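You operate a simulated robot arm through the tools that you are given. There is no shell and no other tool.

The job below is to be done with a simulated two-armed robot. You get a single attempt, and the scene is never put back.

Task
Rub the stain off the cream cloth with the stick that its care label names.
Fine: clamp it in the rubber tray first; afterwards stand the stick in its slot and open the red clamp bar. Where these are worked on the way, their far stop is far enough and under half their travel is too little: red clamp bar. What is to be rubbed or washed off counts as gone when no trace of it is left.
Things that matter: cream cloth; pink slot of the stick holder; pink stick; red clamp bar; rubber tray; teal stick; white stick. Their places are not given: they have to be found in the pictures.

Only the result counts: the job must be done as asked and must still hold three seconds after the hand-in. Knocking over, shifting, dropping, spilling or breaking anything else fails it. Flat cloth is picked up by pressing the open fingertips on it (5 to 10 N) and closing them slowly along it; thin cloth reads only 2 to 8 mm in the jaws.

Robot
Two 7-joint arms with two-finger parallel grippers on one trunk that stands fixed in place. Base frame: the origin is at the foot of the trunk, x ahead of it, y to its left, z up. Lengths are in mm, angles in rad, forces in N, time in s.
The left shoulder is at [33, 101, 1211], the right one opposite. With the tool pointing down near the work surface each hand reaches from about 200 to 520 mm from the base axis, measured 20 degrees to its own side. Payload 2.4 kg a hand.
The tool frame of a hand sits at the grasp point between the pads (the TCP): z along the fingers, y along the line on which they close. The tips reach 24 mm beyond it. Largest opening 68 mm; finger width 17, thickness 10; the body of the gripper, 40 by 70 mm, starts 41 mm behind the TCP.
Orientation is told as [roll, pitch, yaw] about the base's x, y, z axes, in that order, counted from this pose: with the fingers straight down and closing along the base's y, the tool's x points along the base's -x, its y along +y and its z along -z.

Tools
- The arms move only by the tool send_rows. It takes "left_plan", "right_plan" or both (then of equal length, played together; a hand with none holds still); each is a list of rows, each a list of 3 entries, a list of its own where there are three numbers: the shift along the base's x, y, z in units of 500 mm (1.0 is 500 mm), then the turn, a rotation vector about the base's x, y, z in units of 45 degrees (1.0 is 45 degrees), then the finger opening in mm, from 0 to 68. In form: [[[tx, ty, tz], [rx, ry, rz], fingers], ...]. A call has 1 to 20 rows; each row is the pose to reach, as a shift and turn from the pose commanded when the call began. A call with a number of a shift or a turn outside -1 to 1 is refused whole. A row lasts 0.2 s, in which the tool goes at most 50 mm and 0.15 rad; a call with a longer step from one row to the next is refused whole, and so is a gripper value outside its range. Where a pose cannot be reached the arm comes as near as it can. A force on the tool above 50 N (or 10 N above the force at the start of the call, whichever is more), or a blocked arm, ends the call early, and 0.2 s more pass. Each finger travels about 72 mm/s and halts on what it meets, pressing with about 39 N; the grip force reading is that of the motor and also rises with nothing between the fingers. The clock runs only during rows and for 0.2 s after the last one: add rows that repeat a pose to give the fingers time. It gives the time, the measured TCP pose, the force on the tool (base axes), the opening and the grip force at its end, in the units of the frame above (readings bear some noise), with the torque about the TCP (base axes, N m) and any sound that the robot's microphone picked up.
- Cameras (640 x 400 px; columns grow to the right, rows downward): "scene" is now at [105.7, 17.8, 1379.6]; the picture's right is [0.27, -0.96, 0.00], its down [-0.46, -0.13, -0.88] and it looks along [0.84, 0.24, -0.48] (base axes); focal length 243 px, centre (320, 200). "left" rides on the left gripper at [84, -11, -75] in its tool frame; the picture's right is [0.13, 0.99, 0.00], its down [-0.60, 0.08, -0.79] and it looks along [-0.79, 0.10, 0.61] (tool axes); focal length 251 px, centre (320, 200). "right" rides on the right gripper at [84, 11, -75] in its tool frame; the picture's right is [-0.13, 0.99, 0.00], its down [-0.60, -0.08, -0.79] and it looks along [-0.79, -0.10, 0.61] (tool axes); focal length 251 px, centre (320, 200).
- snapshot(camera): a new picture of that camera. The clock stands still meanwhile.
- lift_body(by): moves the trunk up (or, below 0, down) by that many mm; the arms and the scene camera ride with it, the base frame stays. It gives what a move gives, with no picture.
- turn_head(pan, tilt): turns the head with the scene camera to pan (to the left, within 1.501 rad either way) and tilt (down, from -0.506 to 1.204), counted from straight ahead of the robot (the tilt from the chest, where the trunk bows). It gives what a move gives.
- point_at(camera, pixels): for up to 12 pixels [column, row] of the newest picture of that camera ("zoom" is the newest enlarged one), the place [x, y, z] in the base frame of the surface seen there, good to about 2 mm, but the place of the scene camera against the robot may be out by one fixed shift of up to 18 mm in any direction. The clock stands still meanwhile.
- zoom(camera, box): a new picture of the part [left, top, right, bottom] of that camera's present view, enlarged. The clock stands still meanwhile.
- finish_job(): hands the job in; it is judged then, once.

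Leave the grippers open and the arms clear of the work at the hand-in unless told otherwise.

The tools are called as name(argument=value, ...) on one line, values as JSON. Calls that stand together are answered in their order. send_rows: Moves the arms, as the interface text tells. Its arguments: {"type":"object","properties":{"left_plan":{"type":"array","items":{"type":"array"}},"right_plan":{"type":"array","items":{"type":"array"}}},"required":[]} The other tools are called the same way: lift_body (by) moves the trunk up or down; turn_head (pan, tilt) turns the head that bears the scene camera; snapshot (camera) takes a picture; point_at (camera, pixels) gives the place of the surface under pixels of a picture; zoom (camera, box) takes an enlarged picture of a part of a camera's view; finish_job () hands the job in.

At the start:

```text
clock: 0.0
left_tcp_pos: [319.0, 246.4, 1222.3]
left_tool_rot: [0.002, 0.001, -0.001]
left_ft_force: [0.2, 0.5, 0.9]
left_torque: [0.02, -0.01, 0.03]
left_width: 67.9
left_grip_force: 0.1
right_tcp_pos: [224.8, -23.8, 1259.0]
right_tool_rot: [0.0, -0.001, 0.001]
right_ft_force: [-0.3, -0.5, -0.4]
right_torque: [-0.02, 0.0, -0.02]
right_width: 67.9
right_grip_force: 0.0
trunk travel left (down, up): [-425.0, 424.0]
head pan, tilt (commanded): [0.274, 0.503]
```

scene: 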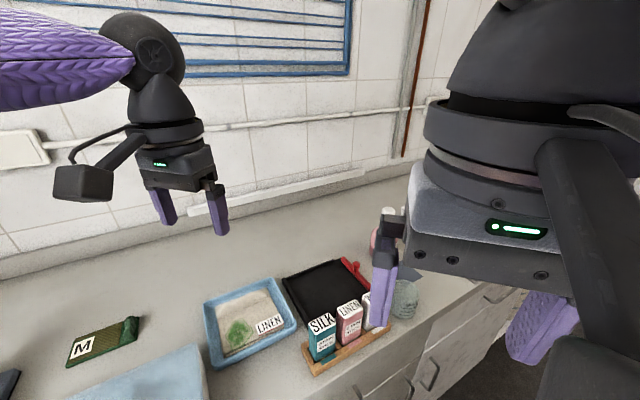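
right: 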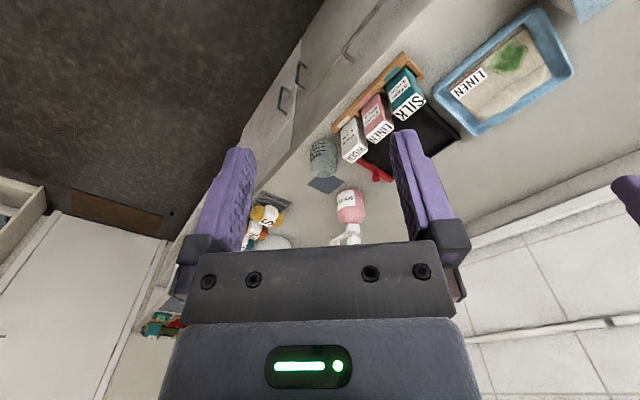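
left: 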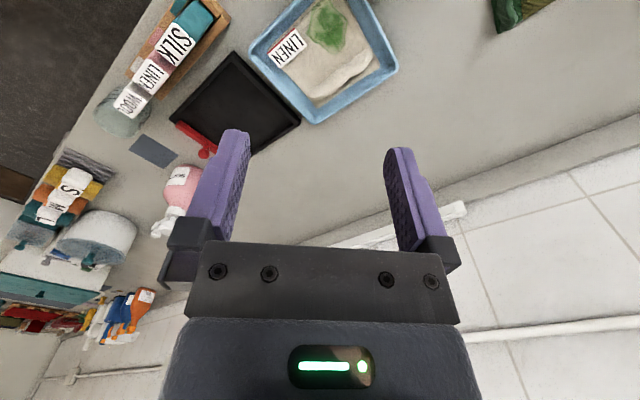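

I see the cream cloth with a LINEN label lying in a blue basin around scene (250,325), a black tray with a red bar around (330,285), and a stick holder with SILK/LINEN/(WOOL?) sticks around (340,335). I'll zoom in to read the labels and make out the shapes.

zoom(camera="scene", box=[190, 240, 430, 390])

zoom(camera="left", box=[90, 0, 410, 200])

zoom(camera="right", box=[300, 0, 620, 200])

```text
2.67 times, centred on (310, 315) of scene
```

zoom: 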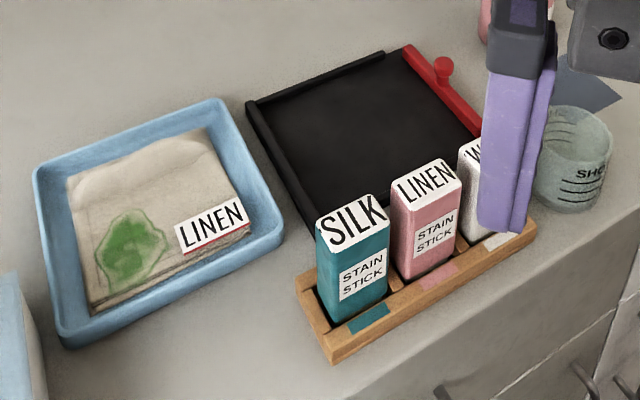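

```text
2.00 times, centred on (250, 100) of left
```

zoom: 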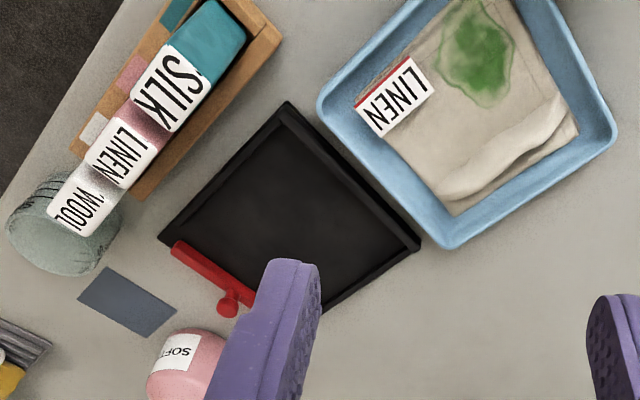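

```text
2.00 times, centred on (460, 100) of right
```

zoom: 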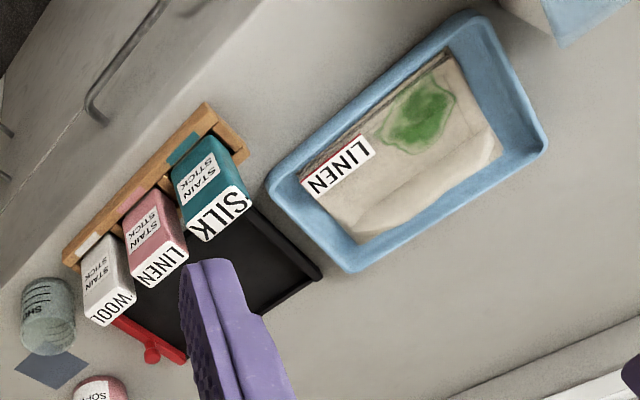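

The care label says LINEN, which matches the pink stick. Next I'll get positions from the hand cameras (they aren't affected by the scene shift): tray corners, bar, basin, cloth, label, stain.

point_at(camera="left", pixels=[[234, 53], [172, 118], [298, 122], [235, 90], [180, 124], [205, 154], [285, 47], [329, 25], [317, 104], [376, 67], [312, 122], [251, 53]])

point_at(camera="right", pixels=[[352, 152], [379, 133], [408, 111], [347, 125], [375, 103], [402, 82], [340, 130], [418, 68], [505, 60], [470, 82], [372, 175], [350, 200]])

point_at(camera="scene", pixels=[[322, 322], [350, 310], [370, 297], [240, 335], [270, 325], [225, 355], [266, 290], [286, 278], [344, 259], [355, 267], [315, 330], [330, 290]])

```text
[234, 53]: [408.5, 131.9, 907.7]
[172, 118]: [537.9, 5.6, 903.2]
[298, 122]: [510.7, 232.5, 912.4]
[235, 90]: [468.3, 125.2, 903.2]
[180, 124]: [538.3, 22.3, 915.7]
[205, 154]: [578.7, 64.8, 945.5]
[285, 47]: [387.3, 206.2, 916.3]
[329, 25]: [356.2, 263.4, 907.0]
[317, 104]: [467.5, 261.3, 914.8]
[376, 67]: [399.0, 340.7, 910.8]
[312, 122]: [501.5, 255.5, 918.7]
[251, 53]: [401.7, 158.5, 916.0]
```

```text
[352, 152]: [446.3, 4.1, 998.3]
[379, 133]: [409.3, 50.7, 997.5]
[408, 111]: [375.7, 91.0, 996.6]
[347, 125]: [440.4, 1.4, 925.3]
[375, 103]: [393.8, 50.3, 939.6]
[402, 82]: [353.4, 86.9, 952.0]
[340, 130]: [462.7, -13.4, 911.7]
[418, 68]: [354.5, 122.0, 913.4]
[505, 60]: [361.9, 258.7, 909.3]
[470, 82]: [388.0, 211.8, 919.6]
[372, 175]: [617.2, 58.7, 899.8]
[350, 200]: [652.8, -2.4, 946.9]
```

```text
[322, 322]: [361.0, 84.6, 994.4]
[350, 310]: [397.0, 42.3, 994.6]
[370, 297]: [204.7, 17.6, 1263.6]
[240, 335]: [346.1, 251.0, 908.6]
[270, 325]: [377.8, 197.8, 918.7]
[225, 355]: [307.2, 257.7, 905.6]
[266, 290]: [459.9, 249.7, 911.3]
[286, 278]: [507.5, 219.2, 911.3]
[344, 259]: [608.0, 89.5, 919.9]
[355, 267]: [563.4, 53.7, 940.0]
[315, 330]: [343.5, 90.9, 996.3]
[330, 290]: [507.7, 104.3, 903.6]
```

The scene camera is about 12 mm off in x and 9 mm in y, so I'll rely on the hand cameras. Next I'll zoom in on the cloth in the left camera, and on the clamp bar and the holder.

zoom(camera="left", box=[240, 0, 416, 110])

zoom(camera="left", box=[150, 80, 310, 180])

zoom(camera="scene", box=[270, 240, 398, 320])

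zoom(camera="right", box=[310, 30, 470, 130])

```text
3.64 times, centred on (328, 55) of left
```

zoom: 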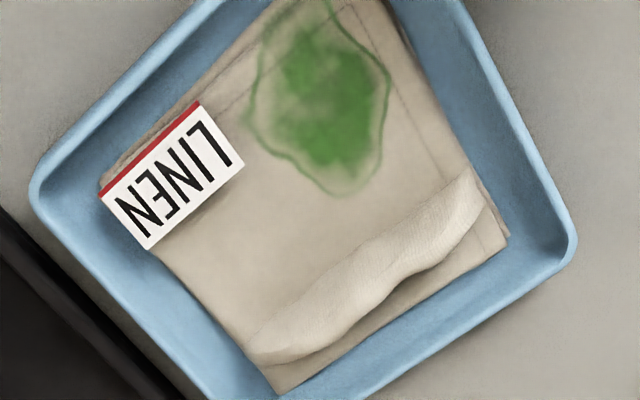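

```text
4.00 times, centred on (230, 130) of left
```

zoom: 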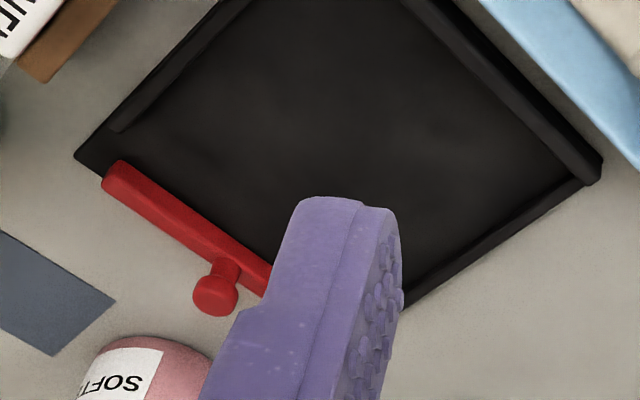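

```text
5.00 times, centred on (334, 280) of scene
```

zoom: 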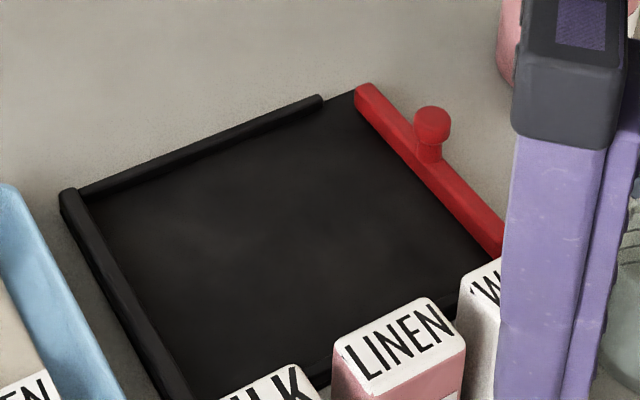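

```text
4.00 times, centred on (390, 80) of right
```

zoom: 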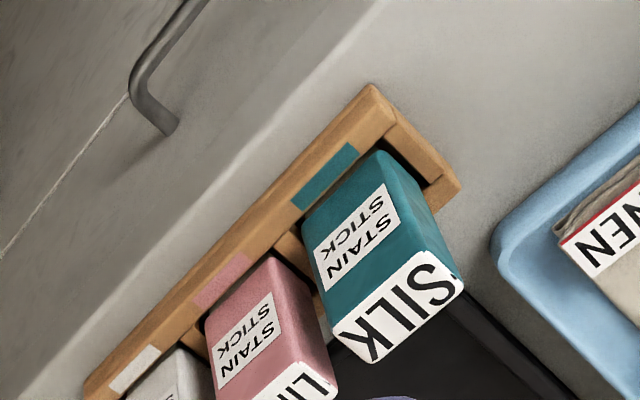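

The cloth lies in the blue basin, with a soft ridge along its far edge. I want a closer overhead view. I'll swing the right hand off to the right, tip the left hand so its camera looks down, and bring it over the work at about z 1100, well clear of everything.

send_rows(left_plan=[[[0.004, -0.026, -0.05], [0, 0.178, 0], 68], [[0.009, -0.053, -0.098], [0, 0.356, 0], 68], [[0.013, -0.079, -0.146], [0, 0.534, 0], 68], [[0.018, -0.106, -0.195], [0, 0.712, 0], 68], [[0.022, -0.132, -0.244], [0, 0.89, 0], 68]], right_plan=[[[0, -0.08, 0], [0, 0, 0], 68], [[0, -0.16, 0], [0, 0, 0], 68], [[0, -0.24, 0], [0, 0, 0], 68], [[0, -0.32, 0], [0, 0, 0], 68], [[0, -0.4, 0], [0, 0, 0], 68]])

snapshot(camera="left")

snapshot(camera="scene")

```text
clock: 1.2
left_tcp_pos: [326.1, 179.8, 1101.0]
left_tool_rot: [0.0, 0.7, 0.002]
left_ft_force: [-0.2, 0.1, 0.2]
left_torque: [-0.01, -0.02, -0.01]
left_width: 68.1
left_grip_force: 0.1
right_tcp_pos: [223.9, -227.0, 1260.0]
right_tool_rot: [0.001, -0.002, 0.002]
right_ft_force: [0.6, -0.2, 1.1]
right_torque: [0.03, 0.0, 0.0]
right_width: 67.9
right_grip_force: 0.0
trunk travel left (down, up): [-425.0, 424.0]
head pan, tilt (commanded): [0.274, 0.503]
```

```text
taken
```

left: 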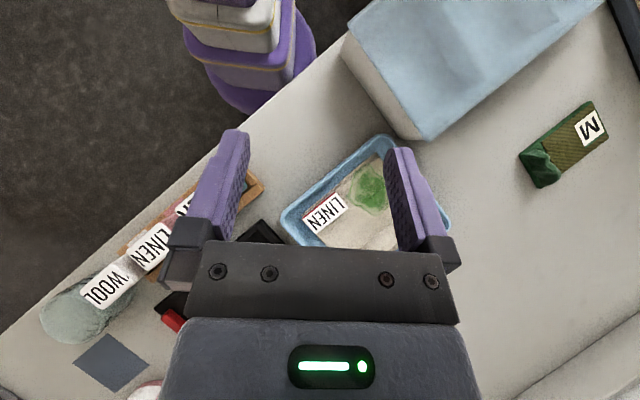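

```text
taken
```

scene: 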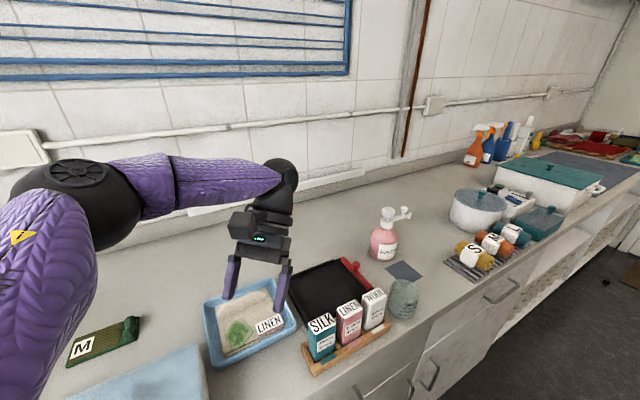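

The scene view is clear now. I'll zoom in on the tray, bar, holder and cloth.

zoom(camera="scene", box=[280, 245, 424, 335])

zoom(camera="scene", box=[195, 265, 310, 375])

zoom(camera="scene", box=[290, 280, 420, 380])

```text
4.44 times, centred on (352, 290) of scene
```

zoom: 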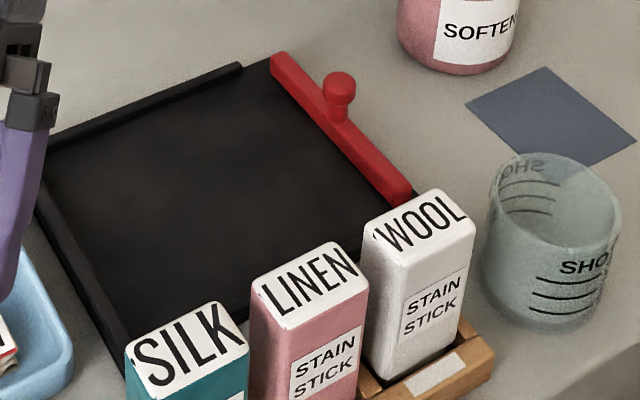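

```text
3.64 times, centred on (252, 320) of scene
```

zoom: 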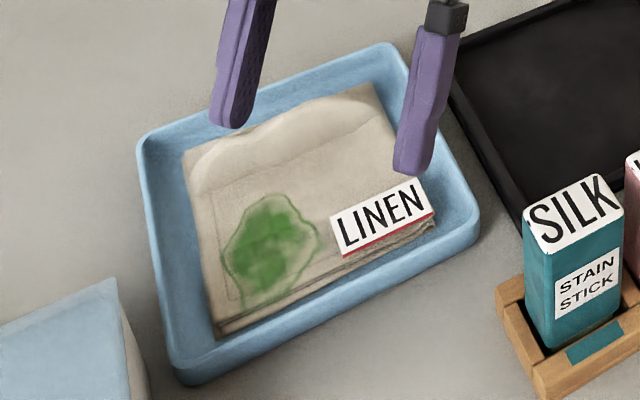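

```text
4.00 times, centred on (355, 330) of scene
```

zoom: 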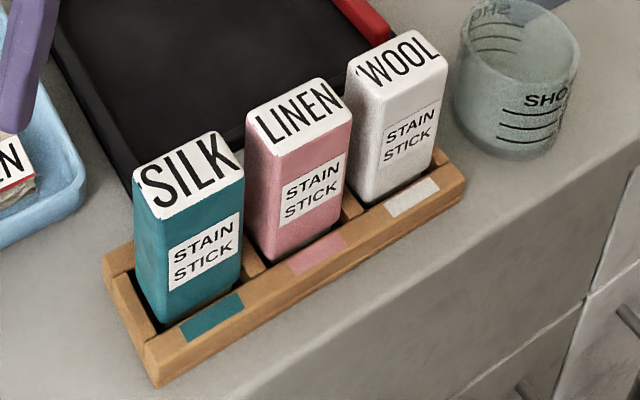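

I'll re-zoom on the bar from the scene and measure its outline, height and knob.

zoom(camera="scene", box=[330, 248, 394, 288])

```text
10.00 times, centred on (362, 268) of scene
```

zoom: 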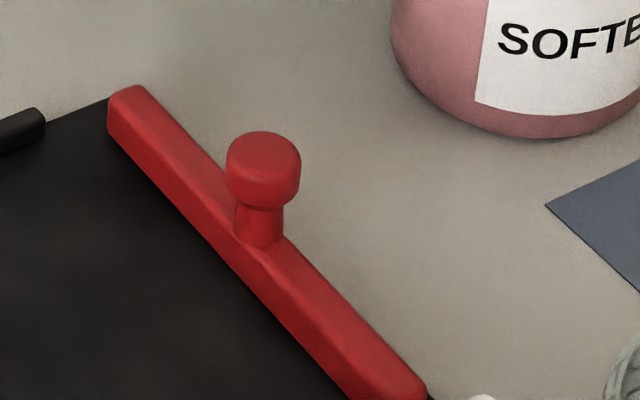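

point_at(camera="zoom", pixels=[[135, 97], [405, 388], [112, 125], [350, 393], [263, 142], [270, 185], [258, 230], [60, 200], [250, 255], [180, 150], [140, 160], [110, 145]])

```text
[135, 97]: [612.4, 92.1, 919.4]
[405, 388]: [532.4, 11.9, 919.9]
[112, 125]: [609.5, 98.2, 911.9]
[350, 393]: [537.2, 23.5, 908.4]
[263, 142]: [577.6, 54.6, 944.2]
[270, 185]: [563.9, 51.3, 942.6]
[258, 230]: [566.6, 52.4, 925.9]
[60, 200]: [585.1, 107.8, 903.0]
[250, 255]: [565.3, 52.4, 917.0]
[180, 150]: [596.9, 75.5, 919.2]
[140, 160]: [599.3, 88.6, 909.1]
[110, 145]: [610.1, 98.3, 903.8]
```

The bar sits at one end of the tray with its top at z≈920 and a knob up to 945. It isn't clear how it moves, so I'll bring the left hand upright behind the sticks (tips well above them) and look at the bar closely with its camera.

send_rows(left_plan=[[[0.01, -0.04, -0.015], [0, -0.178, 0], 68], [[0.02, -0.08, -0.03], [0, -0.356, 0], 68], [[0.03, -0.12, -0.045], [0, -0.534, 0], 68], [[0.04, -0.16, -0.06], [0, -0.712, 0], 68], [[0.05, -0.2, -0.08], [0, -0.89, 0], 68]])

snapshot(camera="left")

```text
clock: 2.4
left_tcp_pos: [349.2, 86.7, 1060.5]
left_tool_rot: [-0.003, -0.002, 0.0]
left_ft_force: [0.2, 0.4, 0.2]
left_torque: [0.0, -0.02, -0.03]
left_width: 67.9
left_grip_force: 0.1
left hand out of reach, approached as far as the arm can: row 5
right_tcp_pos: [222.8, -226.6, 1258.9]
right_tool_rot: [0.001, 0.0, 0.001]
right_ft_force: [0.1, 0.3, -0.1]
right_torque: [-0.01, 0.0, -0.01]
right_width: 68.3
right_grip_force: 0.2
trunk travel left (down, up): [-425.0, 424.0]
head pan, tilt (commanded): [0.274, 0.503]
```

```text
taken
```

left: 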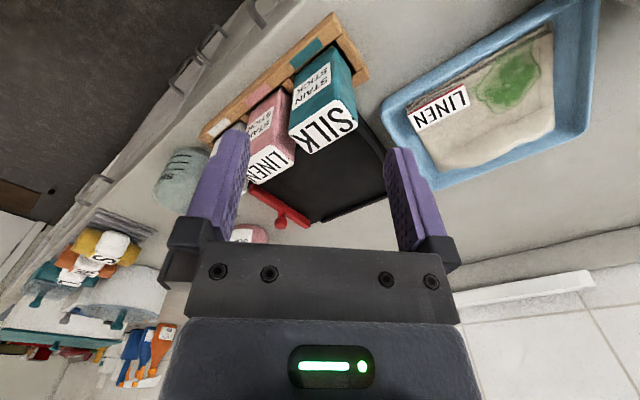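

The arm stopped slightly short at y≈87, so there is a limit to how far it reaches inward. I'll zoom in on the bar and tray here and measure.

zoom(camera="left", box=[236, 140, 396, 240])

point_at(camera="left", pixels=[[281, 222], [283, 214], [305, 221], [262, 192], [316, 221], [385, 155], [320, 180], [382, 190], [340, 135], [272, 165], [322, 140], [516, 88]])

```text
4.00 times, centred on (316, 190) of left
```

zoom: 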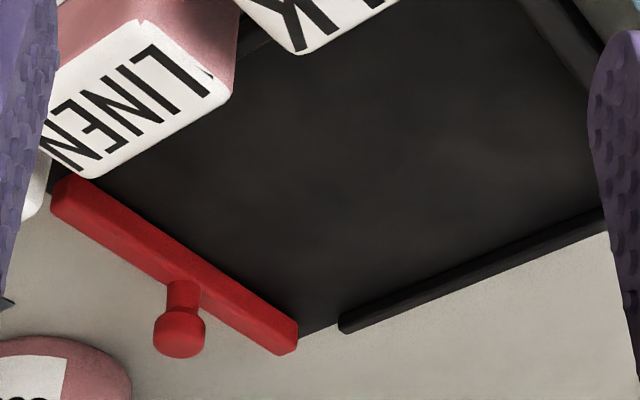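

```text
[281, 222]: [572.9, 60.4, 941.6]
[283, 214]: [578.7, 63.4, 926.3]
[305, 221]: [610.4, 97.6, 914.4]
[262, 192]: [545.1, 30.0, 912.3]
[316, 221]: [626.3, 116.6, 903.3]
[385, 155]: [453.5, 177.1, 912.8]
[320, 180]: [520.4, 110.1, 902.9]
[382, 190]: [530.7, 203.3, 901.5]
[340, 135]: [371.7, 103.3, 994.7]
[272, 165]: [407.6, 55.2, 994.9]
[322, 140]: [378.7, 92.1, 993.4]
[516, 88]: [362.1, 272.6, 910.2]
```

Knob is at about (578, 62), top z≈943, and the bar lies along the tray's far-right edge. To see whether the bar is raised, hinged or sliding, I'll take a low view along the tray: left hand over the tray's left corner, yawed by −44°, keeping height until past the teal stick.

send_rows(left_plan=[[[0.039, 0.033, 0.0], [0, 0, -0.164], 68], [[0.078, 0.067, 0.0], [0, 0, -0.328], 68], [[0.117, 0.1, 0.0], [0, 0, -0.492], 68], [[0.156, 0.134, 0.0], [0, 0, -0.656], 68], [[0.195, 0.167, 0.0], [0, 0, -0.82], 68], [[0.224, 0.2, 0.0], [0, 0, -0.98], 68], [[0.224, 0.2, -0.06], [0, 0, -0.98], 68], [[0.224, 0.2, -0.12], [0, 0, -0.98], 68]])

snapshot(camera="left")

zoom(camera="left", box=[240, 150, 400, 250])

```text
clock: 4.2
left_tcp_pos: [426.2, 200.3, 1016.0]
left_tool_rot: [0.001, -0.005, -0.769]
left_ft_force: [0.0, -0.2, 0.7]
left_torque: [-0.02, 0.0, -0.02]
left_width: 68.2
left_grip_force: 0.0
left hand out of reach, approached as far as the arm can: row 4, 5, 6, 7, 8
right_tcp_pos: [224.5, -225.7, 1257.8]
right_tool_rot: [-0.001, -0.001, 0.001]
right_ft_force: [-0.1, -0.2, -0.3]
right_torque: [-0.01, 0.04, 0.01]
right_width: 68.0
right_grip_force: 0.1
trunk travel left (down, up): [-425.0, 424.0]
head pan, tilt (commanded): [0.274, 0.503]
```

```text
taken
```

left: 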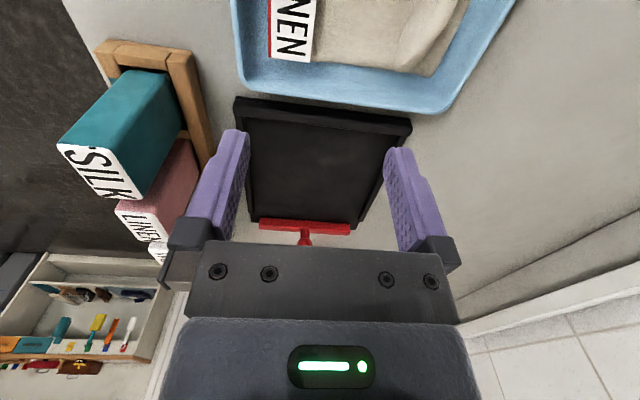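

```text
4.00 times, centred on (320, 200) of left
```

zoom: 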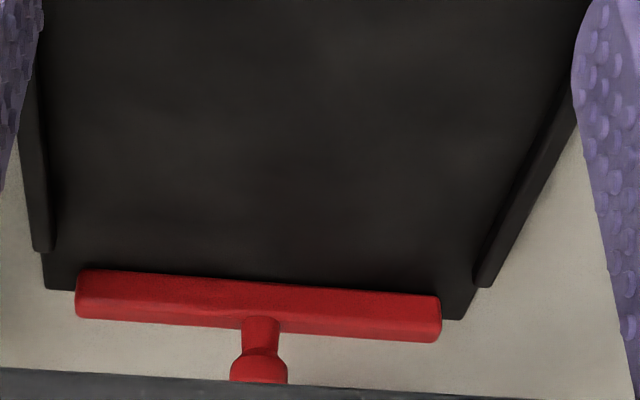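

I got to (426, 200, 1016), which is the arm's limit here. The view looks along the tray: the bar spans the open end, and the side rims stop short of it. I'll zoom in more and measure the bar's underside against the tray floor.

zoom(camera="left", box=[250, 205, 314, 245])

point_at(camera="zoom", pixels=[[100, 110], [100, 140], [100, 160], [100, 180], [100, 210], [100, 240], [100, 270], [100, 300], [30, 240], [10, 260], [300, 150], [300, 250]])

```text
10.00 times, centred on (282, 225) of left
```

zoom: 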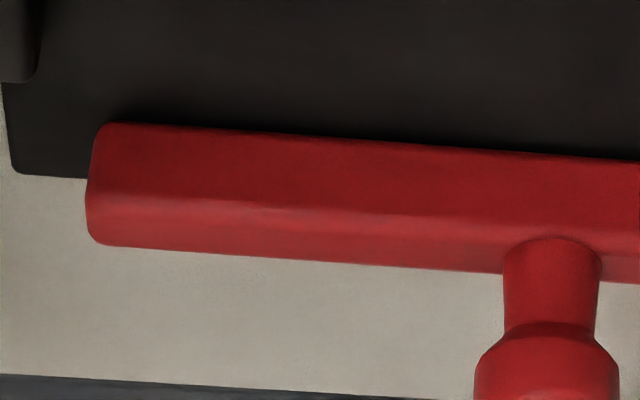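

```text
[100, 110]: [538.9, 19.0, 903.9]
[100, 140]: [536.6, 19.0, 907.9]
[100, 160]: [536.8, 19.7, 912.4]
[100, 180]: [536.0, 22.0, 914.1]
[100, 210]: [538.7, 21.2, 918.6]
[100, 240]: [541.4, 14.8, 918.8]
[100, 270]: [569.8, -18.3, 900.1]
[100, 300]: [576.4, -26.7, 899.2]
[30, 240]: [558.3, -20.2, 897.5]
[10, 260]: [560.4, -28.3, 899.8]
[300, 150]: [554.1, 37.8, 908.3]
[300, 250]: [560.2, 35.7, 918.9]
```

The bar's front face goes down to the tray floor (904) and its top is at 919. Before touching it I need to know the arm's reach. I'll turn the left hand back to yaw 0 and ask for a point farther out over the free counter to see where it stops.

send_rows(left_plan=[[[0.0, 0.02, 0.0], [0, 0, 0.164], 68], [[0.0, 0.04, 0.0], [0, 0, 0.328], 68], [[0.0, 0.06, 0.0], [0, 0, 0.492], 68], [[0.03, 0.08, 0.0], [0, 0, 0.656], 68], [[0.06, 0.1, 0.0], [0, 0, 0.82], 68], [[0.1, 0.12, 0.0], [0, 0, 0.98], 68], [[0.1, 0.12, 0.0], [0, 0, 0.98], 68]])

```text
clock: 5.8
left_tcp_pos: [446.2, 262.4, 1027.5]
left_tool_rot: [0.001, -0.001, 0.001]
left_ft_force: [-0.8, -0.1, -0.4]
left_torque: [-0.03, -0.01, -0.02]
left_width: 68.1
left_grip_force: 0.2
left hand out of reach, approached as far as the arm can: row 5, 6, 7
right_tcp_pos: [223.8, -225.4, 1259.0]
right_tool_rot: [0.0, 0.0, 0.001]
right_ft_force: [0.2, 0.0, 0.9]
right_torque: [0.0, -0.01, -0.02]
right_width: 67.8
right_grip_force: 0.0
trunk travel left (down, up): [-425.0, 424.0]
head pan, tilt (commanded): [0.274, 0.503]
```

Upright, the reach here is about 517 mm from the axis. The bar's knob (581 mm) needs a tilted tool, so I'll test how far the left hand gets with its fingers pitched forward by 30°, still high over the counter.

send_rows(left_plan=[[[0.03, 0.0, 0.02], [0, -0.17, 0], 68], [[0.08, 0.0, 0.02], [0, -0.34, 0], 68], [[0.13, 0.0, 0.02], [0, -0.5, 0], 68], [[0.18, 0.0, 0.02], [0, -0.667, 0], 68], [[0.22, 0.0, 0.02], [0, -0.667, 0], 68], [[0.22, 0.0, 0.02], [0, -0.667, 0], 68]])

```text
clock: 7.2
left_tcp_pos: [527.5, 266.6, 1045.8]
left_tool_rot: [0.0, -0.526, 0.002]
left_ft_force: [-1.0, 0.1, 0.2]
left_torque: [-0.01, 0.02, 0.01]
left_width: 67.7
left_grip_force: 0.0
left hand out of reach, approached as far as the arm can: row 4, 5, 6
right_tcp_pos: [222.8, -224.9, 1258.5]
right_tool_rot: [-0.001, 0.001, 0.0]
right_ft_force: [0.6, 0.0, 0.3]
right_torque: [-0.01, 0.03, -0.03]
right_width: 67.9
right_grip_force: 0.0
trunk travel left (down, up): [-425.0, 424.0]
head pan, tilt (commanded): [0.274, 0.503]
```

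With the tilt it reaches x≈528, so tilting does extend it (wrist ≈165 mm behind the TCP, arm length ≈444 mm). Lowering the trunk would put the wrist level with the shoulder for the low work. First I raise and pull back the left hand, then lower the trunk 100 mm.

send_rows(left_plan=[[[-0.06, 0.0, 0.06], [0, 0, 0], 68], [[-0.12, 0.0, 0.14], [0, 0, 0], 68], [[-0.16, 0.0, 0.22], [0, 0, 0], 68]])

lift_body(by=-100)

```text
clock: 8.0
left_tcp_pos: [446.6, 265.7, 1156.0]
left_tool_rot: [-0.001, -0.525, 0.0]
left_ft_force: [0.4, -0.9, 0.2]
left_torque: [0.0, 0.01, -0.01]
left_width: 67.9
left_grip_force: 0.1
right_tcp_pos: [223.4, -225.5, 1259.4]
right_tool_rot: [0.0, -0.003, 0.0]
right_ft_force: [0.0, -0.7, -0.6]
right_torque: [0.04, 0.01, 0.02]
right_width: 67.9
right_grip_force: 0.1
trunk travel left (down, up): [-425.0, 424.0]
head pan, tilt (commanded): [0.274, 0.503]
```

```text
clock: 9.3
left_tcp_pos: [446.4, 265.4, 1055.4]
left_tool_rot: [-0.001, -0.525, 0.0]
left_ft_force: [-0.5, 0.3, -0.3]
left_torque: [-0.01, 0.02, 0.02]
left_width: 68.0
left_grip_force: 0.1
right_tcp_pos: [224.6, -224.3, 1158.1]
right_tool_rot: [-0.001, 0.0, 0.001]
right_ft_force: [-0.6, 0.8, -0.5]
right_torque: [0.0, 0.01, 0.04]
right_width: 67.9
right_grip_force: 0.0
trunk travel left (down, up): [-325.0, 524.0]
head pan, tilt (commanded): [0.274, 0.503]
```

The next move starts from the pose actually reached, which is useful. The shoulder is now at z≈1111. I'll try bringing the left hand over the tray toward the knob with pitch −40°, yaw −20°, tips about 80 mm above the bar, passing only over the tray.

send_rows(left_plan=[[[0.04, -0.074, 0.0], [-0.008, -0.044, -0.089], 68], [[0.075, -0.148, -0.02], [-0.016, -0.089, -0.178], 68], [[0.113, -0.222, -0.04], [-0.024, -0.133, -0.267], 68], [[0.15, -0.296, -0.06], [-0.031, -0.178, -0.355], 68], [[0.188, -0.37, -0.08], [-0.039, -0.222, -0.444], 68], [[0.228, -0.4, -0.08], [-0.039, -0.222, -0.444], 68], [[0.25, -0.406, -0.08], [-0.039, -0.222, -0.444], 68]])

snapshot(camera="scene")

snapshot(camera="left")

```text
clock: 10.9
left_tcp_pos: [522.7, 95.6, 1017.2]
left_tool_rot: [0.0, -0.701, -0.349]
left_ft_force: [1.2, -0.8, 0.8]
left_torque: [-0.01, 0.02, 0.02]
left_width: 68.1
left_grip_force: 0.1
left hand out of reach, approached as far as the arm can: row 5, 6, 7
right_tcp_pos: [224.6, -223.7, 1157.4]
right_tool_rot: [0.001, -0.001, 0.0]
right_ft_force: [0.1, -0.1, -0.4]
right_torque: [0.0, 0.0, 0.01]
right_width: 68.0
right_grip_force: 0.0
trunk travel left (down, up): [-325.0, 524.0]
head pan, tilt (commanded): [0.274, 0.503]
```

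```text
taken
```

scene: 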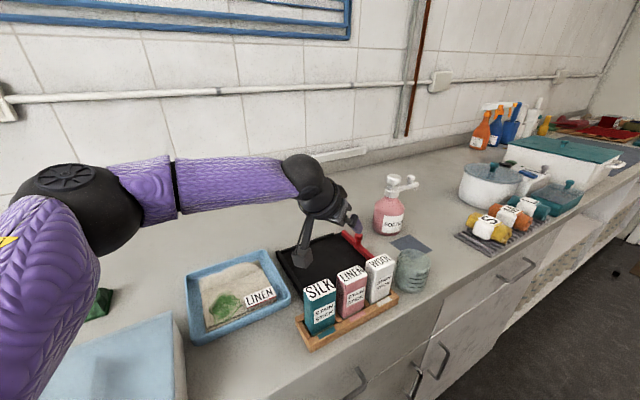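

```text
taken
```

left: 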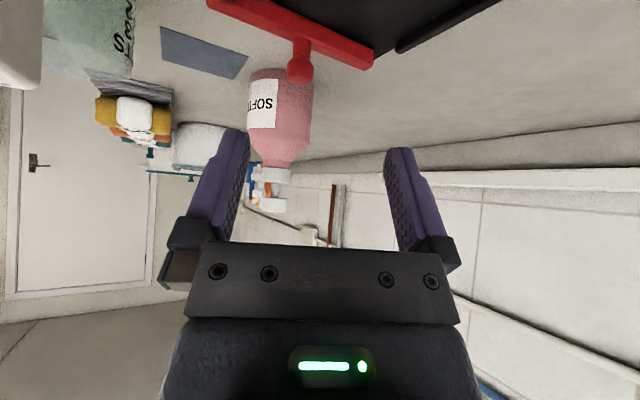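

The hand stopped at (523, 96, 1017): the limit here isn't arm length but some inward limit. The bar and knob are visible at the left picture's top (300, 60). I'll test whether another yaw gets closer: turn back to yaw 0 and ask for about 50 mm further.

send_rows(left_plan=[[[0.0, 0.0, 0.0], [0, 0, 0.15], 68], [[0.0, 0.0, 0.0], [0, 0, 0.3], 68], [[0.02, 0.0, 0.0], [0, 0, 0.444], 68], [[0.06, -0.03, 0.0], [0, 0, 0.444], 68], [[0.1, -0.06, 0.0], [0, 0, 0.444], 68], [[0.1, -0.06, 0.0], [0, 0, 0.444], 68]])

```text
clock: 12.3
left_tcp_pos: [516.9, 117.6, 1026.4]
left_tool_rot: [-0.001, -0.702, -0.001]
left_ft_force: [0.7, 0.0, 0.2]
left_torque: [0.0, -0.01, 0.01]
left_width: 68.1
left_grip_force: 0.1
left hand out of reach, approached as far as the arm can: row 1, 2, 3, 4, 5, 6
right_tcp_pos: [224.6, -224.5, 1158.6]
right_tool_rot: [0.001, -0.001, 0.001]
right_ft_force: [-0.1, -0.2, 0.0]
right_torque: [-0.01, 0.0, 0.02]
right_width: 68.2
right_grip_force: 0.0
trunk travel left (down, up): [-325.0, 524.0]
head pan, tilt (commanded): [0.274, 0.503]
```

Yaw 0 is worse, and more negative yaw reaches farther. I'll try yaw −30° with a lower hand (z≈990, tips still ~30 mm above the knob).

send_rows(left_plan=[[[0.0, 0.0, 0.0], [0, 0, -0.17], 68], [[0.0, 0.0, -0.02], [0, 0, -0.34], 68], [[0.02, 0.0, -0.04], [0, 0, -0.51], 68], [[0.05, -0.03, -0.06], [0, 0, -0.667], 68], [[0.09, -0.07, -0.07], [0, 0, -0.667], 68], [[0.09, -0.1, -0.07], [0, 0, -0.667], 68], [[0.09, -0.1, -0.07], [0, 0, -0.667], 68]])

```text
clock: 13.9
left_tcp_pos: [524.8, 96.0, 998.4]
left_tool_rot: [0.0, -0.702, -0.523]
left_ft_force: [0.2, -0.4, -0.5]
left_torque: [0.02, 0.0, 0.03]
left_width: 68.0
left_grip_force: 0.0
left hand out of reach, approached as far as the arm can: row 4, 5, 6, 7
right_tcp_pos: [224.0, -222.0, 1158.1]
right_tool_rot: [-0.001, 0.001, 0.0]
right_ft_force: [0.3, -0.6, 0.7]
right_torque: [-0.03, -0.03, 0.0]
right_width: 68.0
right_grip_force: 0.0
trunk travel left (down, up): [-325.0, 524.0]
head pan, tilt (commanded): [0.274, 0.503]
```

Still about (525, 96). I'll test whether a lower trunk helps: raise the hand about 100, lower the trunk another 100, and try the same reach again.

send_rows(left_plan=[[[-0.05, 0.03, 0.06], [0, 0, 0], 68], [[-0.08, 0.06, 0.14], [0, 0, 0], 68], [[-0.08, 0.06, 0.22], [0, 0, 0], 68]], right_plan=[[[0, 0, 0.04], [0, 0, 0], 68], [[0, 0, 0.1], [0, 0, 0], 68], [[0, 0, 0.16], [0, 0, 0], 68]])

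lift_body(by=-100)

send_rows(left_plan=[[[0.05, -0.04, 0.0], [0, 0, 0], 68], [[0.1, -0.08, 0.0], [0, 0, 0], 68], [[0.15, -0.11, 0.0], [0, 0, 0], 68], [[0.19, -0.13, 0.0], [0, 0, 0], 68], [[0.19, -0.13, 0.0], [0, 0, 0], 68]])

```text
clock: 14.7
left_tcp_pos: [483.7, 126.0, 1111.5]
left_tool_rot: [0.001, -0.7, -0.526]
left_ft_force: [0.5, 0.3, -0.4]
left_torque: [0.01, -0.01, 0.02]
left_width: 68.2
left_grip_force: 0.0
right_tcp_pos: [240.7, -202.5, 1213.9]
right_tool_rot: [0.0, 0.0, 0.001]
right_ft_force: [-0.5, 0.3, -0.2]
right_torque: [0.01, -0.01, 0.01]
right_width: 67.8
right_grip_force: 0.0
right hand out of reach, approached as far as the arm can: row 2, 3
trunk travel left (down, up): [-325.0, 524.0]
head pan, tilt (commanded): [0.274, 0.503]
```

```text
clock: 16.1
left_tcp_pos: [483.5, 126.1, 1009.5]
left_tool_rot: [-0.001, -0.703, -0.523]
left_ft_force: [-0.2, 0.3, 0.6]
left_torque: [-0.01, -0.02, -0.01]
left_width: 67.9
left_grip_force: 0.1
right_tcp_pos: [264.3, -202.7, 1099.1]
right_tool_rot: [0.003, 0.065, 0.001]
right_ft_force: [0.3, -0.9, -0.7]
right_torque: [-0.05, 0.01, -0.01]
right_width: 68.0
right_grip_force: 0.0
trunk travel left (down, up): [-225.0, 624.0]
head pan, tilt (commanded): [0.274, 0.503]
```

```text
clock: 17.3
left_tcp_pos: [528.2, 84.4, 999.0]
left_tool_rot: [0.0, -0.702, -0.524]
left_ft_force: [0.9, 0.9, 0.0]
left_torque: [0.01, 0.04, 0.04]
left_width: 68.1
left_grip_force: 0.0
left hand out of reach, approached as far as the arm can: row 2, 3, 4, 5
right_tcp_pos: [265.1, -201.5, 1099.5]
right_tool_rot: [0.002, 0.065, 0.002]
right_ft_force: [-0.8, -0.6, 0.4]
right_torque: [0.06, -0.02, 0.0]
right_width: 68.1
right_grip_force: 0.1
trunk travel left (down, up): [-225.0, 624.0]
head pan, tilt (commanded): [0.274, 0.503]
```

That helped a bit (528, 84, 999), and now the error points downward, so a lower hand should reach farther. I'll try the same direction at z≈960; the open fingers would straddle the knob without touching the bar.

send_rows(left_plan=[[[0.0, 0.0, -0.04], [0, 0, 0], 68], [[0.03, -0.01, -0.07], [0, 0, 0], 68], [[0.06, -0.03, -0.07], [0, 0, 0], 68], [[0.09, -0.045, -0.07], [0, 0, 0], 68], [[0.09, -0.045, -0.07], [0, 0, 0], 68]])

snapshot(camera="scene")

```text
clock: 18.5
left_tcp_pos: [537.8, 85.8, 962.3]
left_tool_rot: [0.0, -0.702, -0.523]
left_ft_force: [-0.5, -0.8, -0.6]
left_torque: [-0.03, 0.0, 0.01]
left_width: 68.1
left_grip_force: 0.1
left hand out of reach, approached as far as the arm can: row 2, 3, 4, 5
right_tcp_pos: [264.6, -201.6, 1099.2]
right_tool_rot: [0.002, 0.064, 0.0]
right_ft_force: [-0.1, -0.7, -0.4]
right_torque: [0.0, -0.03, 0.0]
right_width: 68.1
right_grip_force: 0.1
trunk travel left (down, up): [-225.0, 624.0]
head pan, tilt (commanded): [0.274, 0.503]
```

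```text
taken
```

scene: 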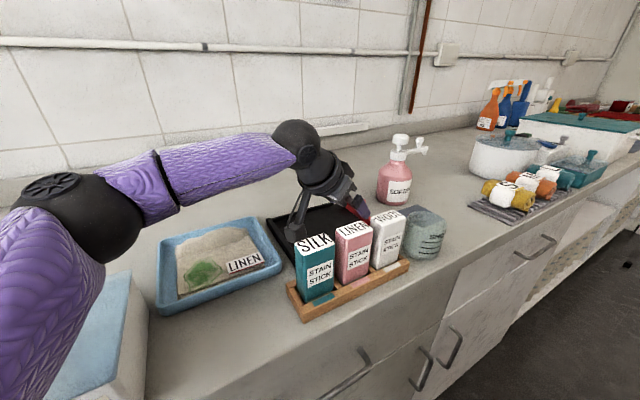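

I'll measure the arm itself in the scene picture (elbow ball (85,215), forearm, wrist ball (300,145)) to understand what limits the reach.

point_at(camera="scene", pixels=[[85, 215], [55, 188], [130, 190], [160, 180], [220, 165], [270, 155], [300, 140], [325, 170], [30, 280], [90, 290], [300, 222], [345, 190]])

snapshot(camera="left")

```text
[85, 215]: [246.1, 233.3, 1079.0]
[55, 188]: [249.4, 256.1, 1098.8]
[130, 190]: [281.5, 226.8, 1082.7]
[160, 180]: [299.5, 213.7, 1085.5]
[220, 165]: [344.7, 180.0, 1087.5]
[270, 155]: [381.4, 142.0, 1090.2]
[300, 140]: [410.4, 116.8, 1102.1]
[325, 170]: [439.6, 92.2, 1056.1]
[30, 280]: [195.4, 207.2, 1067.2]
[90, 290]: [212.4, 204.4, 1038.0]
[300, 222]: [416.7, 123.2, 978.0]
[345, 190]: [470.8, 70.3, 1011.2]
```

```text
taken
```

left: 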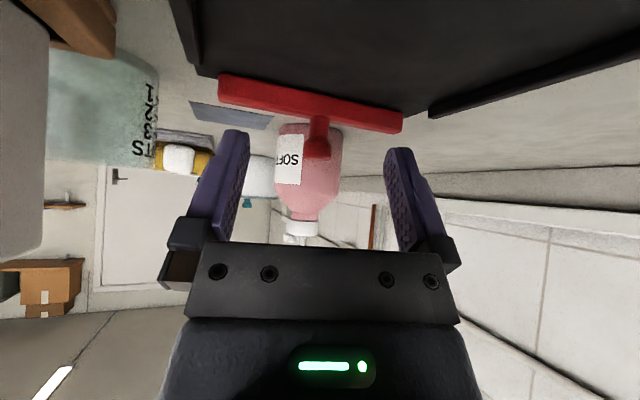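

From these points the arm isn't fully stretched (elbow about 105°), so a joint limit is holding it back. The left camera now has a close view of the bar (220–400, 75–160). I'll zoom in there to find out how the bar moves.

zoom(camera="left", box=[180, 30, 436, 190])

zoom(camera="left", box=[190, 50, 290, 112])

zoom(camera="left", box=[340, 70, 440, 132])

```text
2.50 times, centred on (308, 110) of left
```

zoom: 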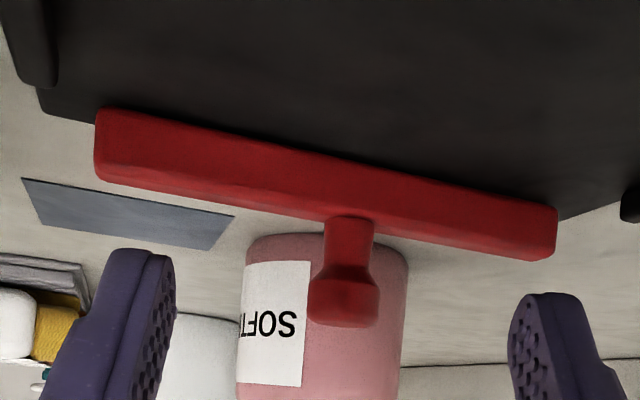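

```text
6.40 times, centred on (240, 81) of left
```

zoom: 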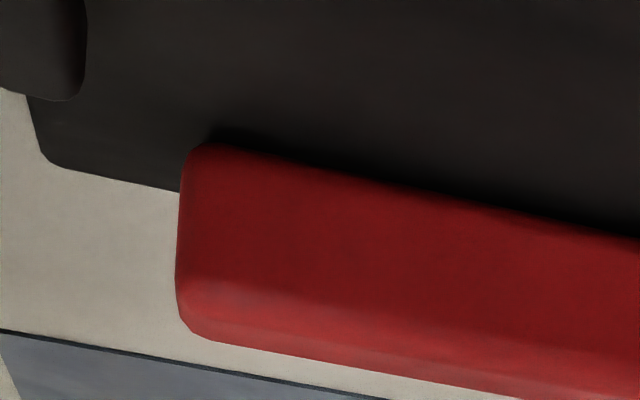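

```text
6.40 times, centred on (390, 101) of left
```

zoom: 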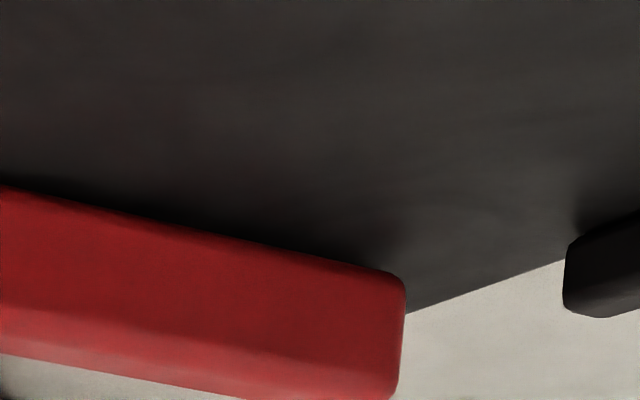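

The bar shows no hinge pins and sits flush at the tray's open end. I still need more reach. The robot text says 520 mm near the work surface at the starting trunk height, so I'll raise the trunk back 200 mm and test an upright reach low over the tray.

lift_body(by=200)

send_rows(left_plan=[[[-0.04, 0.05, -0.04], [0, 0, 0], 68], [[-0.08, 0.1, -0.1], [0, 0, 0], 68], [[-0.1, 0.14, -0.18], [0, 0, 0], 68], [[-0.1, 0.16, -0.26], [0, 0, 0], 68], [[-0.1, 0.18, -0.34], [0, 0, 0], 68]])

```text
clock: 20.6
left_tcp_pos: [512.2, 84.9, 1215.1]
left_tool_rot: [0.074, -0.792, -0.575]
left_ft_force: [0.3, -0.1, 0.2]
left_torque: [-0.01, -0.01, 0.04]
left_width: 68.1
left_grip_force: 0.1
right_tcp_pos: [265.7, -201.0, 1297.9]
right_tool_rot: [0.001, 0.063, 0.002]
right_ft_force: [0.9, 0.4, 0.2]
right_torque: [0.02, 0.0, -0.04]
right_width: 68.2
right_grip_force: 0.0
trunk travel left (down, up): [-425.0, 424.0]
head pan, tilt (commanded): [0.274, 0.503]
```

```text
clock: 21.8
left_tcp_pos: [462.0, 175.2, 1043.5]
left_tool_rot: [0.073, -0.79, -0.573]
left_ft_force: [-0.5, 0.7, -0.2]
left_torque: [0.01, 0.03, 0.04]
left_width: 68.2
left_grip_force: 0.1
right_tcp_pos: [265.3, -200.9, 1299.3]
right_tool_rot: [0.001, 0.064, -0.001]
right_ft_force: [0.7, 0.2, 0.2]
right_torque: [0.0, -0.03, 0.02]
right_width: 68.1
right_grip_force: 0.1
trunk travel left (down, up): [-425.0, 424.0]
head pan, tilt (commanded): [0.274, 0.503]
```

Note that after an unreachable pose a trunk move also shifts the hand (it rose 253, not 200), so I must leave the limits before moving the trunk. Now I'll test the reach toward the knob from this high-trunk posture, keeping z≥970.

send_rows(left_plan=[[[0.05, -0.05, -0.04], [0, 0, 0], 68], [[0.1, -0.1, -0.09], [0, 0, 0], 68], [[0.14, -0.15, -0.13], [0, 0, 0], 68], [[0.18, -0.19, -0.15], [0, 0, 0], 68], [[0.2, -0.21, -0.15], [0, 0, 0], 68]])

snapshot(camera="scene")

```text
clock: 23.0
left_tcp_pos: [491.7, 122.6, 1021.3]
left_tool_rot: [0.074, -0.791, -0.574]
left_ft_force: [-0.1, 0.8, 0.2]
left_torque: [-0.01, -0.01, -0.01]
left_width: 68.1
left_grip_force: 0.0
left hand out of reach, approached as far as the arm can: row 2, 3, 4, 5
right_tcp_pos: [264.8, -202.2, 1299.5]
right_tool_rot: [0.002, 0.065, 0.001]
right_ft_force: [0.5, -0.1, -0.3]
right_torque: [0.01, 0.0, -0.01]
right_width: 67.9
right_grip_force: 0.1
trunk travel left (down, up): [-425.0, 424.0]
head pan, tilt (commanded): [0.274, 0.503]
```

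```text
taken
```

scene: 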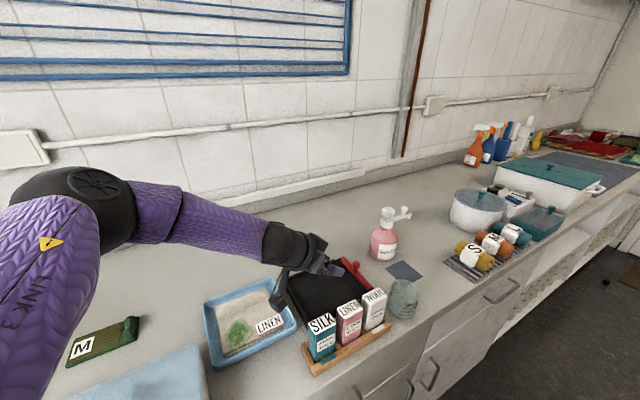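

A higher trunk is clearly worse (elbow goes up), so lower is better. Before lowering more I check the heights of what the left upper arm would pass over: the pale blue block at (150,375), the green M box at (100,340).

point_at(camera="scene", pixels=[[150, 375], [190, 350], [100, 390], [205, 395], [80, 345], [130, 325], [60, 280], [130, 200], [230, 230], [285, 245], [10, 380], [250, 380]])

turn_head(pan=0.8, tilt=0.8)

snapshot(camera="scene")

```text
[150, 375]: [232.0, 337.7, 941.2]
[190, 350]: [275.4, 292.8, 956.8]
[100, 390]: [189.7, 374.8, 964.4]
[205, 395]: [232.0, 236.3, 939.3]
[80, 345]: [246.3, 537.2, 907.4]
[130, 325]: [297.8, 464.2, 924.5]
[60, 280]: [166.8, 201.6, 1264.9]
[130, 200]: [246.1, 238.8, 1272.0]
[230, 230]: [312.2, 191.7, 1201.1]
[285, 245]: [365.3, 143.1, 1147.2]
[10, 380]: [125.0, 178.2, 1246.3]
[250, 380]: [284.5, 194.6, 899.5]
```

```text
clock: 24.0
left_tcp_pos: [492.2, 123.8, 1020.4]
left_tool_rot: [0.072, -0.793, -0.573]
left_ft_force: [0.0, 0.4, 0.5]
left_torque: [0.0, -0.03, 0.01]
left_width: 68.0
left_grip_force: 0.1
right_tcp_pos: [265.2, -201.2, 1299.9]
right_tool_rot: [0.002, 0.065, 0.001]
right_ft_force: [0.8, -0.1, 0.4]
right_torque: [0.02, 0.0, 0.02]
right_width: 67.8
right_grip_force: 0.0
trunk travel left (down, up): [-425.0, 424.0]
head pan, tilt (commanded): [0.799, 0.799]
```

```text
taken
```

scene: 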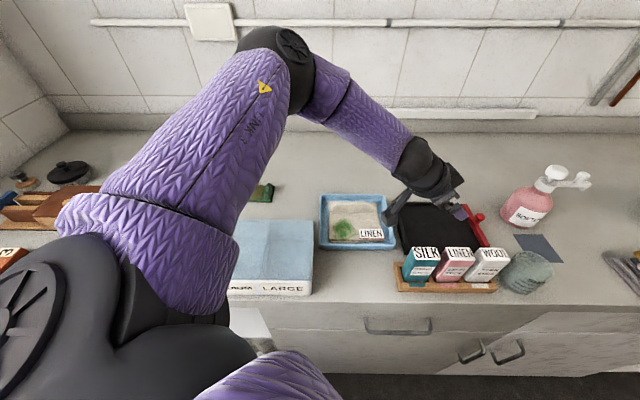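

The counter view is much clearer now. I'll measure the elbow and upper arm here to see which limit is active.

point_at(camera="scene", pixels=[[288, 55], [300, 90], [255, 60], [420, 165], [340, 110], [190, 310], [130, 275], [200, 180], [30, 290], [150, 350], [440, 190], [395, 205]])

```text
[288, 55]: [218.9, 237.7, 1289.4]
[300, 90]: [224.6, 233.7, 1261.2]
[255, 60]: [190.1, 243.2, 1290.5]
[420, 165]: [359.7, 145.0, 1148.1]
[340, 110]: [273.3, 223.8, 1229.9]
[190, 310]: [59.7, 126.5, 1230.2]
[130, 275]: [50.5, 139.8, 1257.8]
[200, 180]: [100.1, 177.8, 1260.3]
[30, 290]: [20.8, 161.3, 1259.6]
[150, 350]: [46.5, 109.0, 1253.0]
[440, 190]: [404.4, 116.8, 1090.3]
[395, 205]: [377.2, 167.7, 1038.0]
```

By this geometry the elbow is held at an outward/upward limit, so the knob can only be reached with the tool lying flatter (about 57–67° from vertical). In that posture the camera must not hang underneath, so I test whether the wrist can roll about the tool axis (camera going to the left, then up). First I pull back and up, then roll 60°.

send_rows(left_plan=[[[-0.04, 0.06, 0.06], [0, 0, 0], 68], [[-0.08, 0.12, 0.12], [0, 0, 0], 68]])

send_rows(left_plan=[[[0, 0, 0], [0.112, -0.072, -0.132], 68], [[0, 0, 0], [0.224, -0.145, -0.264], 68], [[0, 0, 0], [0.336, -0.217, -0.395], 68], [[0, 0, 0], [0.448, -0.29, -0.527], 68], [[0, 0, 0], [0.56, -0.362, -0.659], 68], [[0, 0, 0], [0.672, -0.434, -0.791], 68], [[0, 0, 0], [0.784, -0.507, -0.923], 68]])

```text
clock: 24.6
left_tcp_pos: [450.9, 182.4, 1081.2]
left_tool_rot: [0.074, -0.793, -0.574]
left_ft_force: [0.4, 0.3, 0.6]
left_torque: [-0.01, -0.02, -0.02]
left_width: 67.8
left_grip_force: 0.0
right_tcp_pos: [263.9, -201.7, 1300.2]
right_tool_rot: [0.002, 0.063, -0.002]
right_ft_force: [-0.4, -0.4, 0.7]
right_torque: [-0.03, 0.01, 0.02]
right_width: 67.9
right_grip_force: 0.1
trunk travel left (down, up): [-425.0, 424.0]
head pan, tilt (commanded): [0.799, 0.799]
```

```text
clock: 26.2
left_tcp_pos: [450.3, 183.5, 1081.2]
left_tool_rot: [0.789, -0.372, -1.75]
left_ft_force: [0.6, -0.4, 0.1]
left_torque: [-0.01, -0.01, -0.02]
left_width: 68.0
left_grip_force: 0.1
right_tcp_pos: [263.8, -201.8, 1299.9]
right_tool_rot: [0.001, 0.065, 0.002]
right_ft_force: [-0.2, -0.1, 0.1]
right_torque: [0.01, 0.03, 0.01]
right_width: 68.0
right_grip_force: 0.0
trunk travel left (down, up): [-425.0, 424.0]
head pan, tilt (commanded): [0.799, 0.799]
```

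The 60° roll worked with no trouble. I'll roll another 59° about the tool axis the same way.

send_rows(left_plan=[[[0, 0, 0], [0.122, -0.071, -0.123], 68], [[0, 0, 0], [0.245, -0.142, -0.246], 68], [[0, 0, 0], [0.367, -0.213, -0.369], 68], [[0, 0, 0], [0.49, -0.283, -0.492], 68], [[0, 0, 0], [0.612, -0.354, -0.615], 68], [[0, 0, 0], [0.735, -0.425, -0.738], 68], [[0, 0, 0], [0.857, -0.496, -0.861], 68]])

snapshot(camera="scene")

```text
clock: 27.8
left_tcp_pos: [450.9, 182.9, 1080.6]
left_tool_rot: [0.782, 0.389, -2.462]
left_ft_force: [-0.5, 0.2, 0.3]
left_torque: [-0.01, -0.01, 0.03]
left_width: 68.0
left_grip_force: 0.1
right_tcp_pos: [263.9, -202.3, 1299.6]
right_tool_rot: [0.002, 0.065, 0.0]
right_ft_force: [1.1, -0.4, 0.6]
right_torque: [-0.02, -0.01, 0.04]
right_width: 68.2
right_grip_force: 0.1
trunk travel left (down, up): [-425.0, 424.0]
head pan, tilt (commanded): [0.799, 0.799]
```

```text
taken
```

scene: 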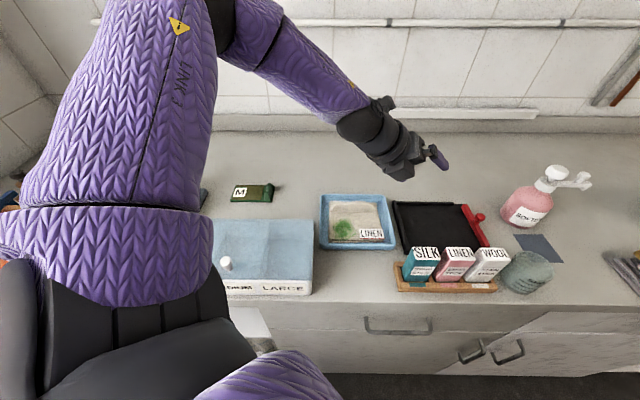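

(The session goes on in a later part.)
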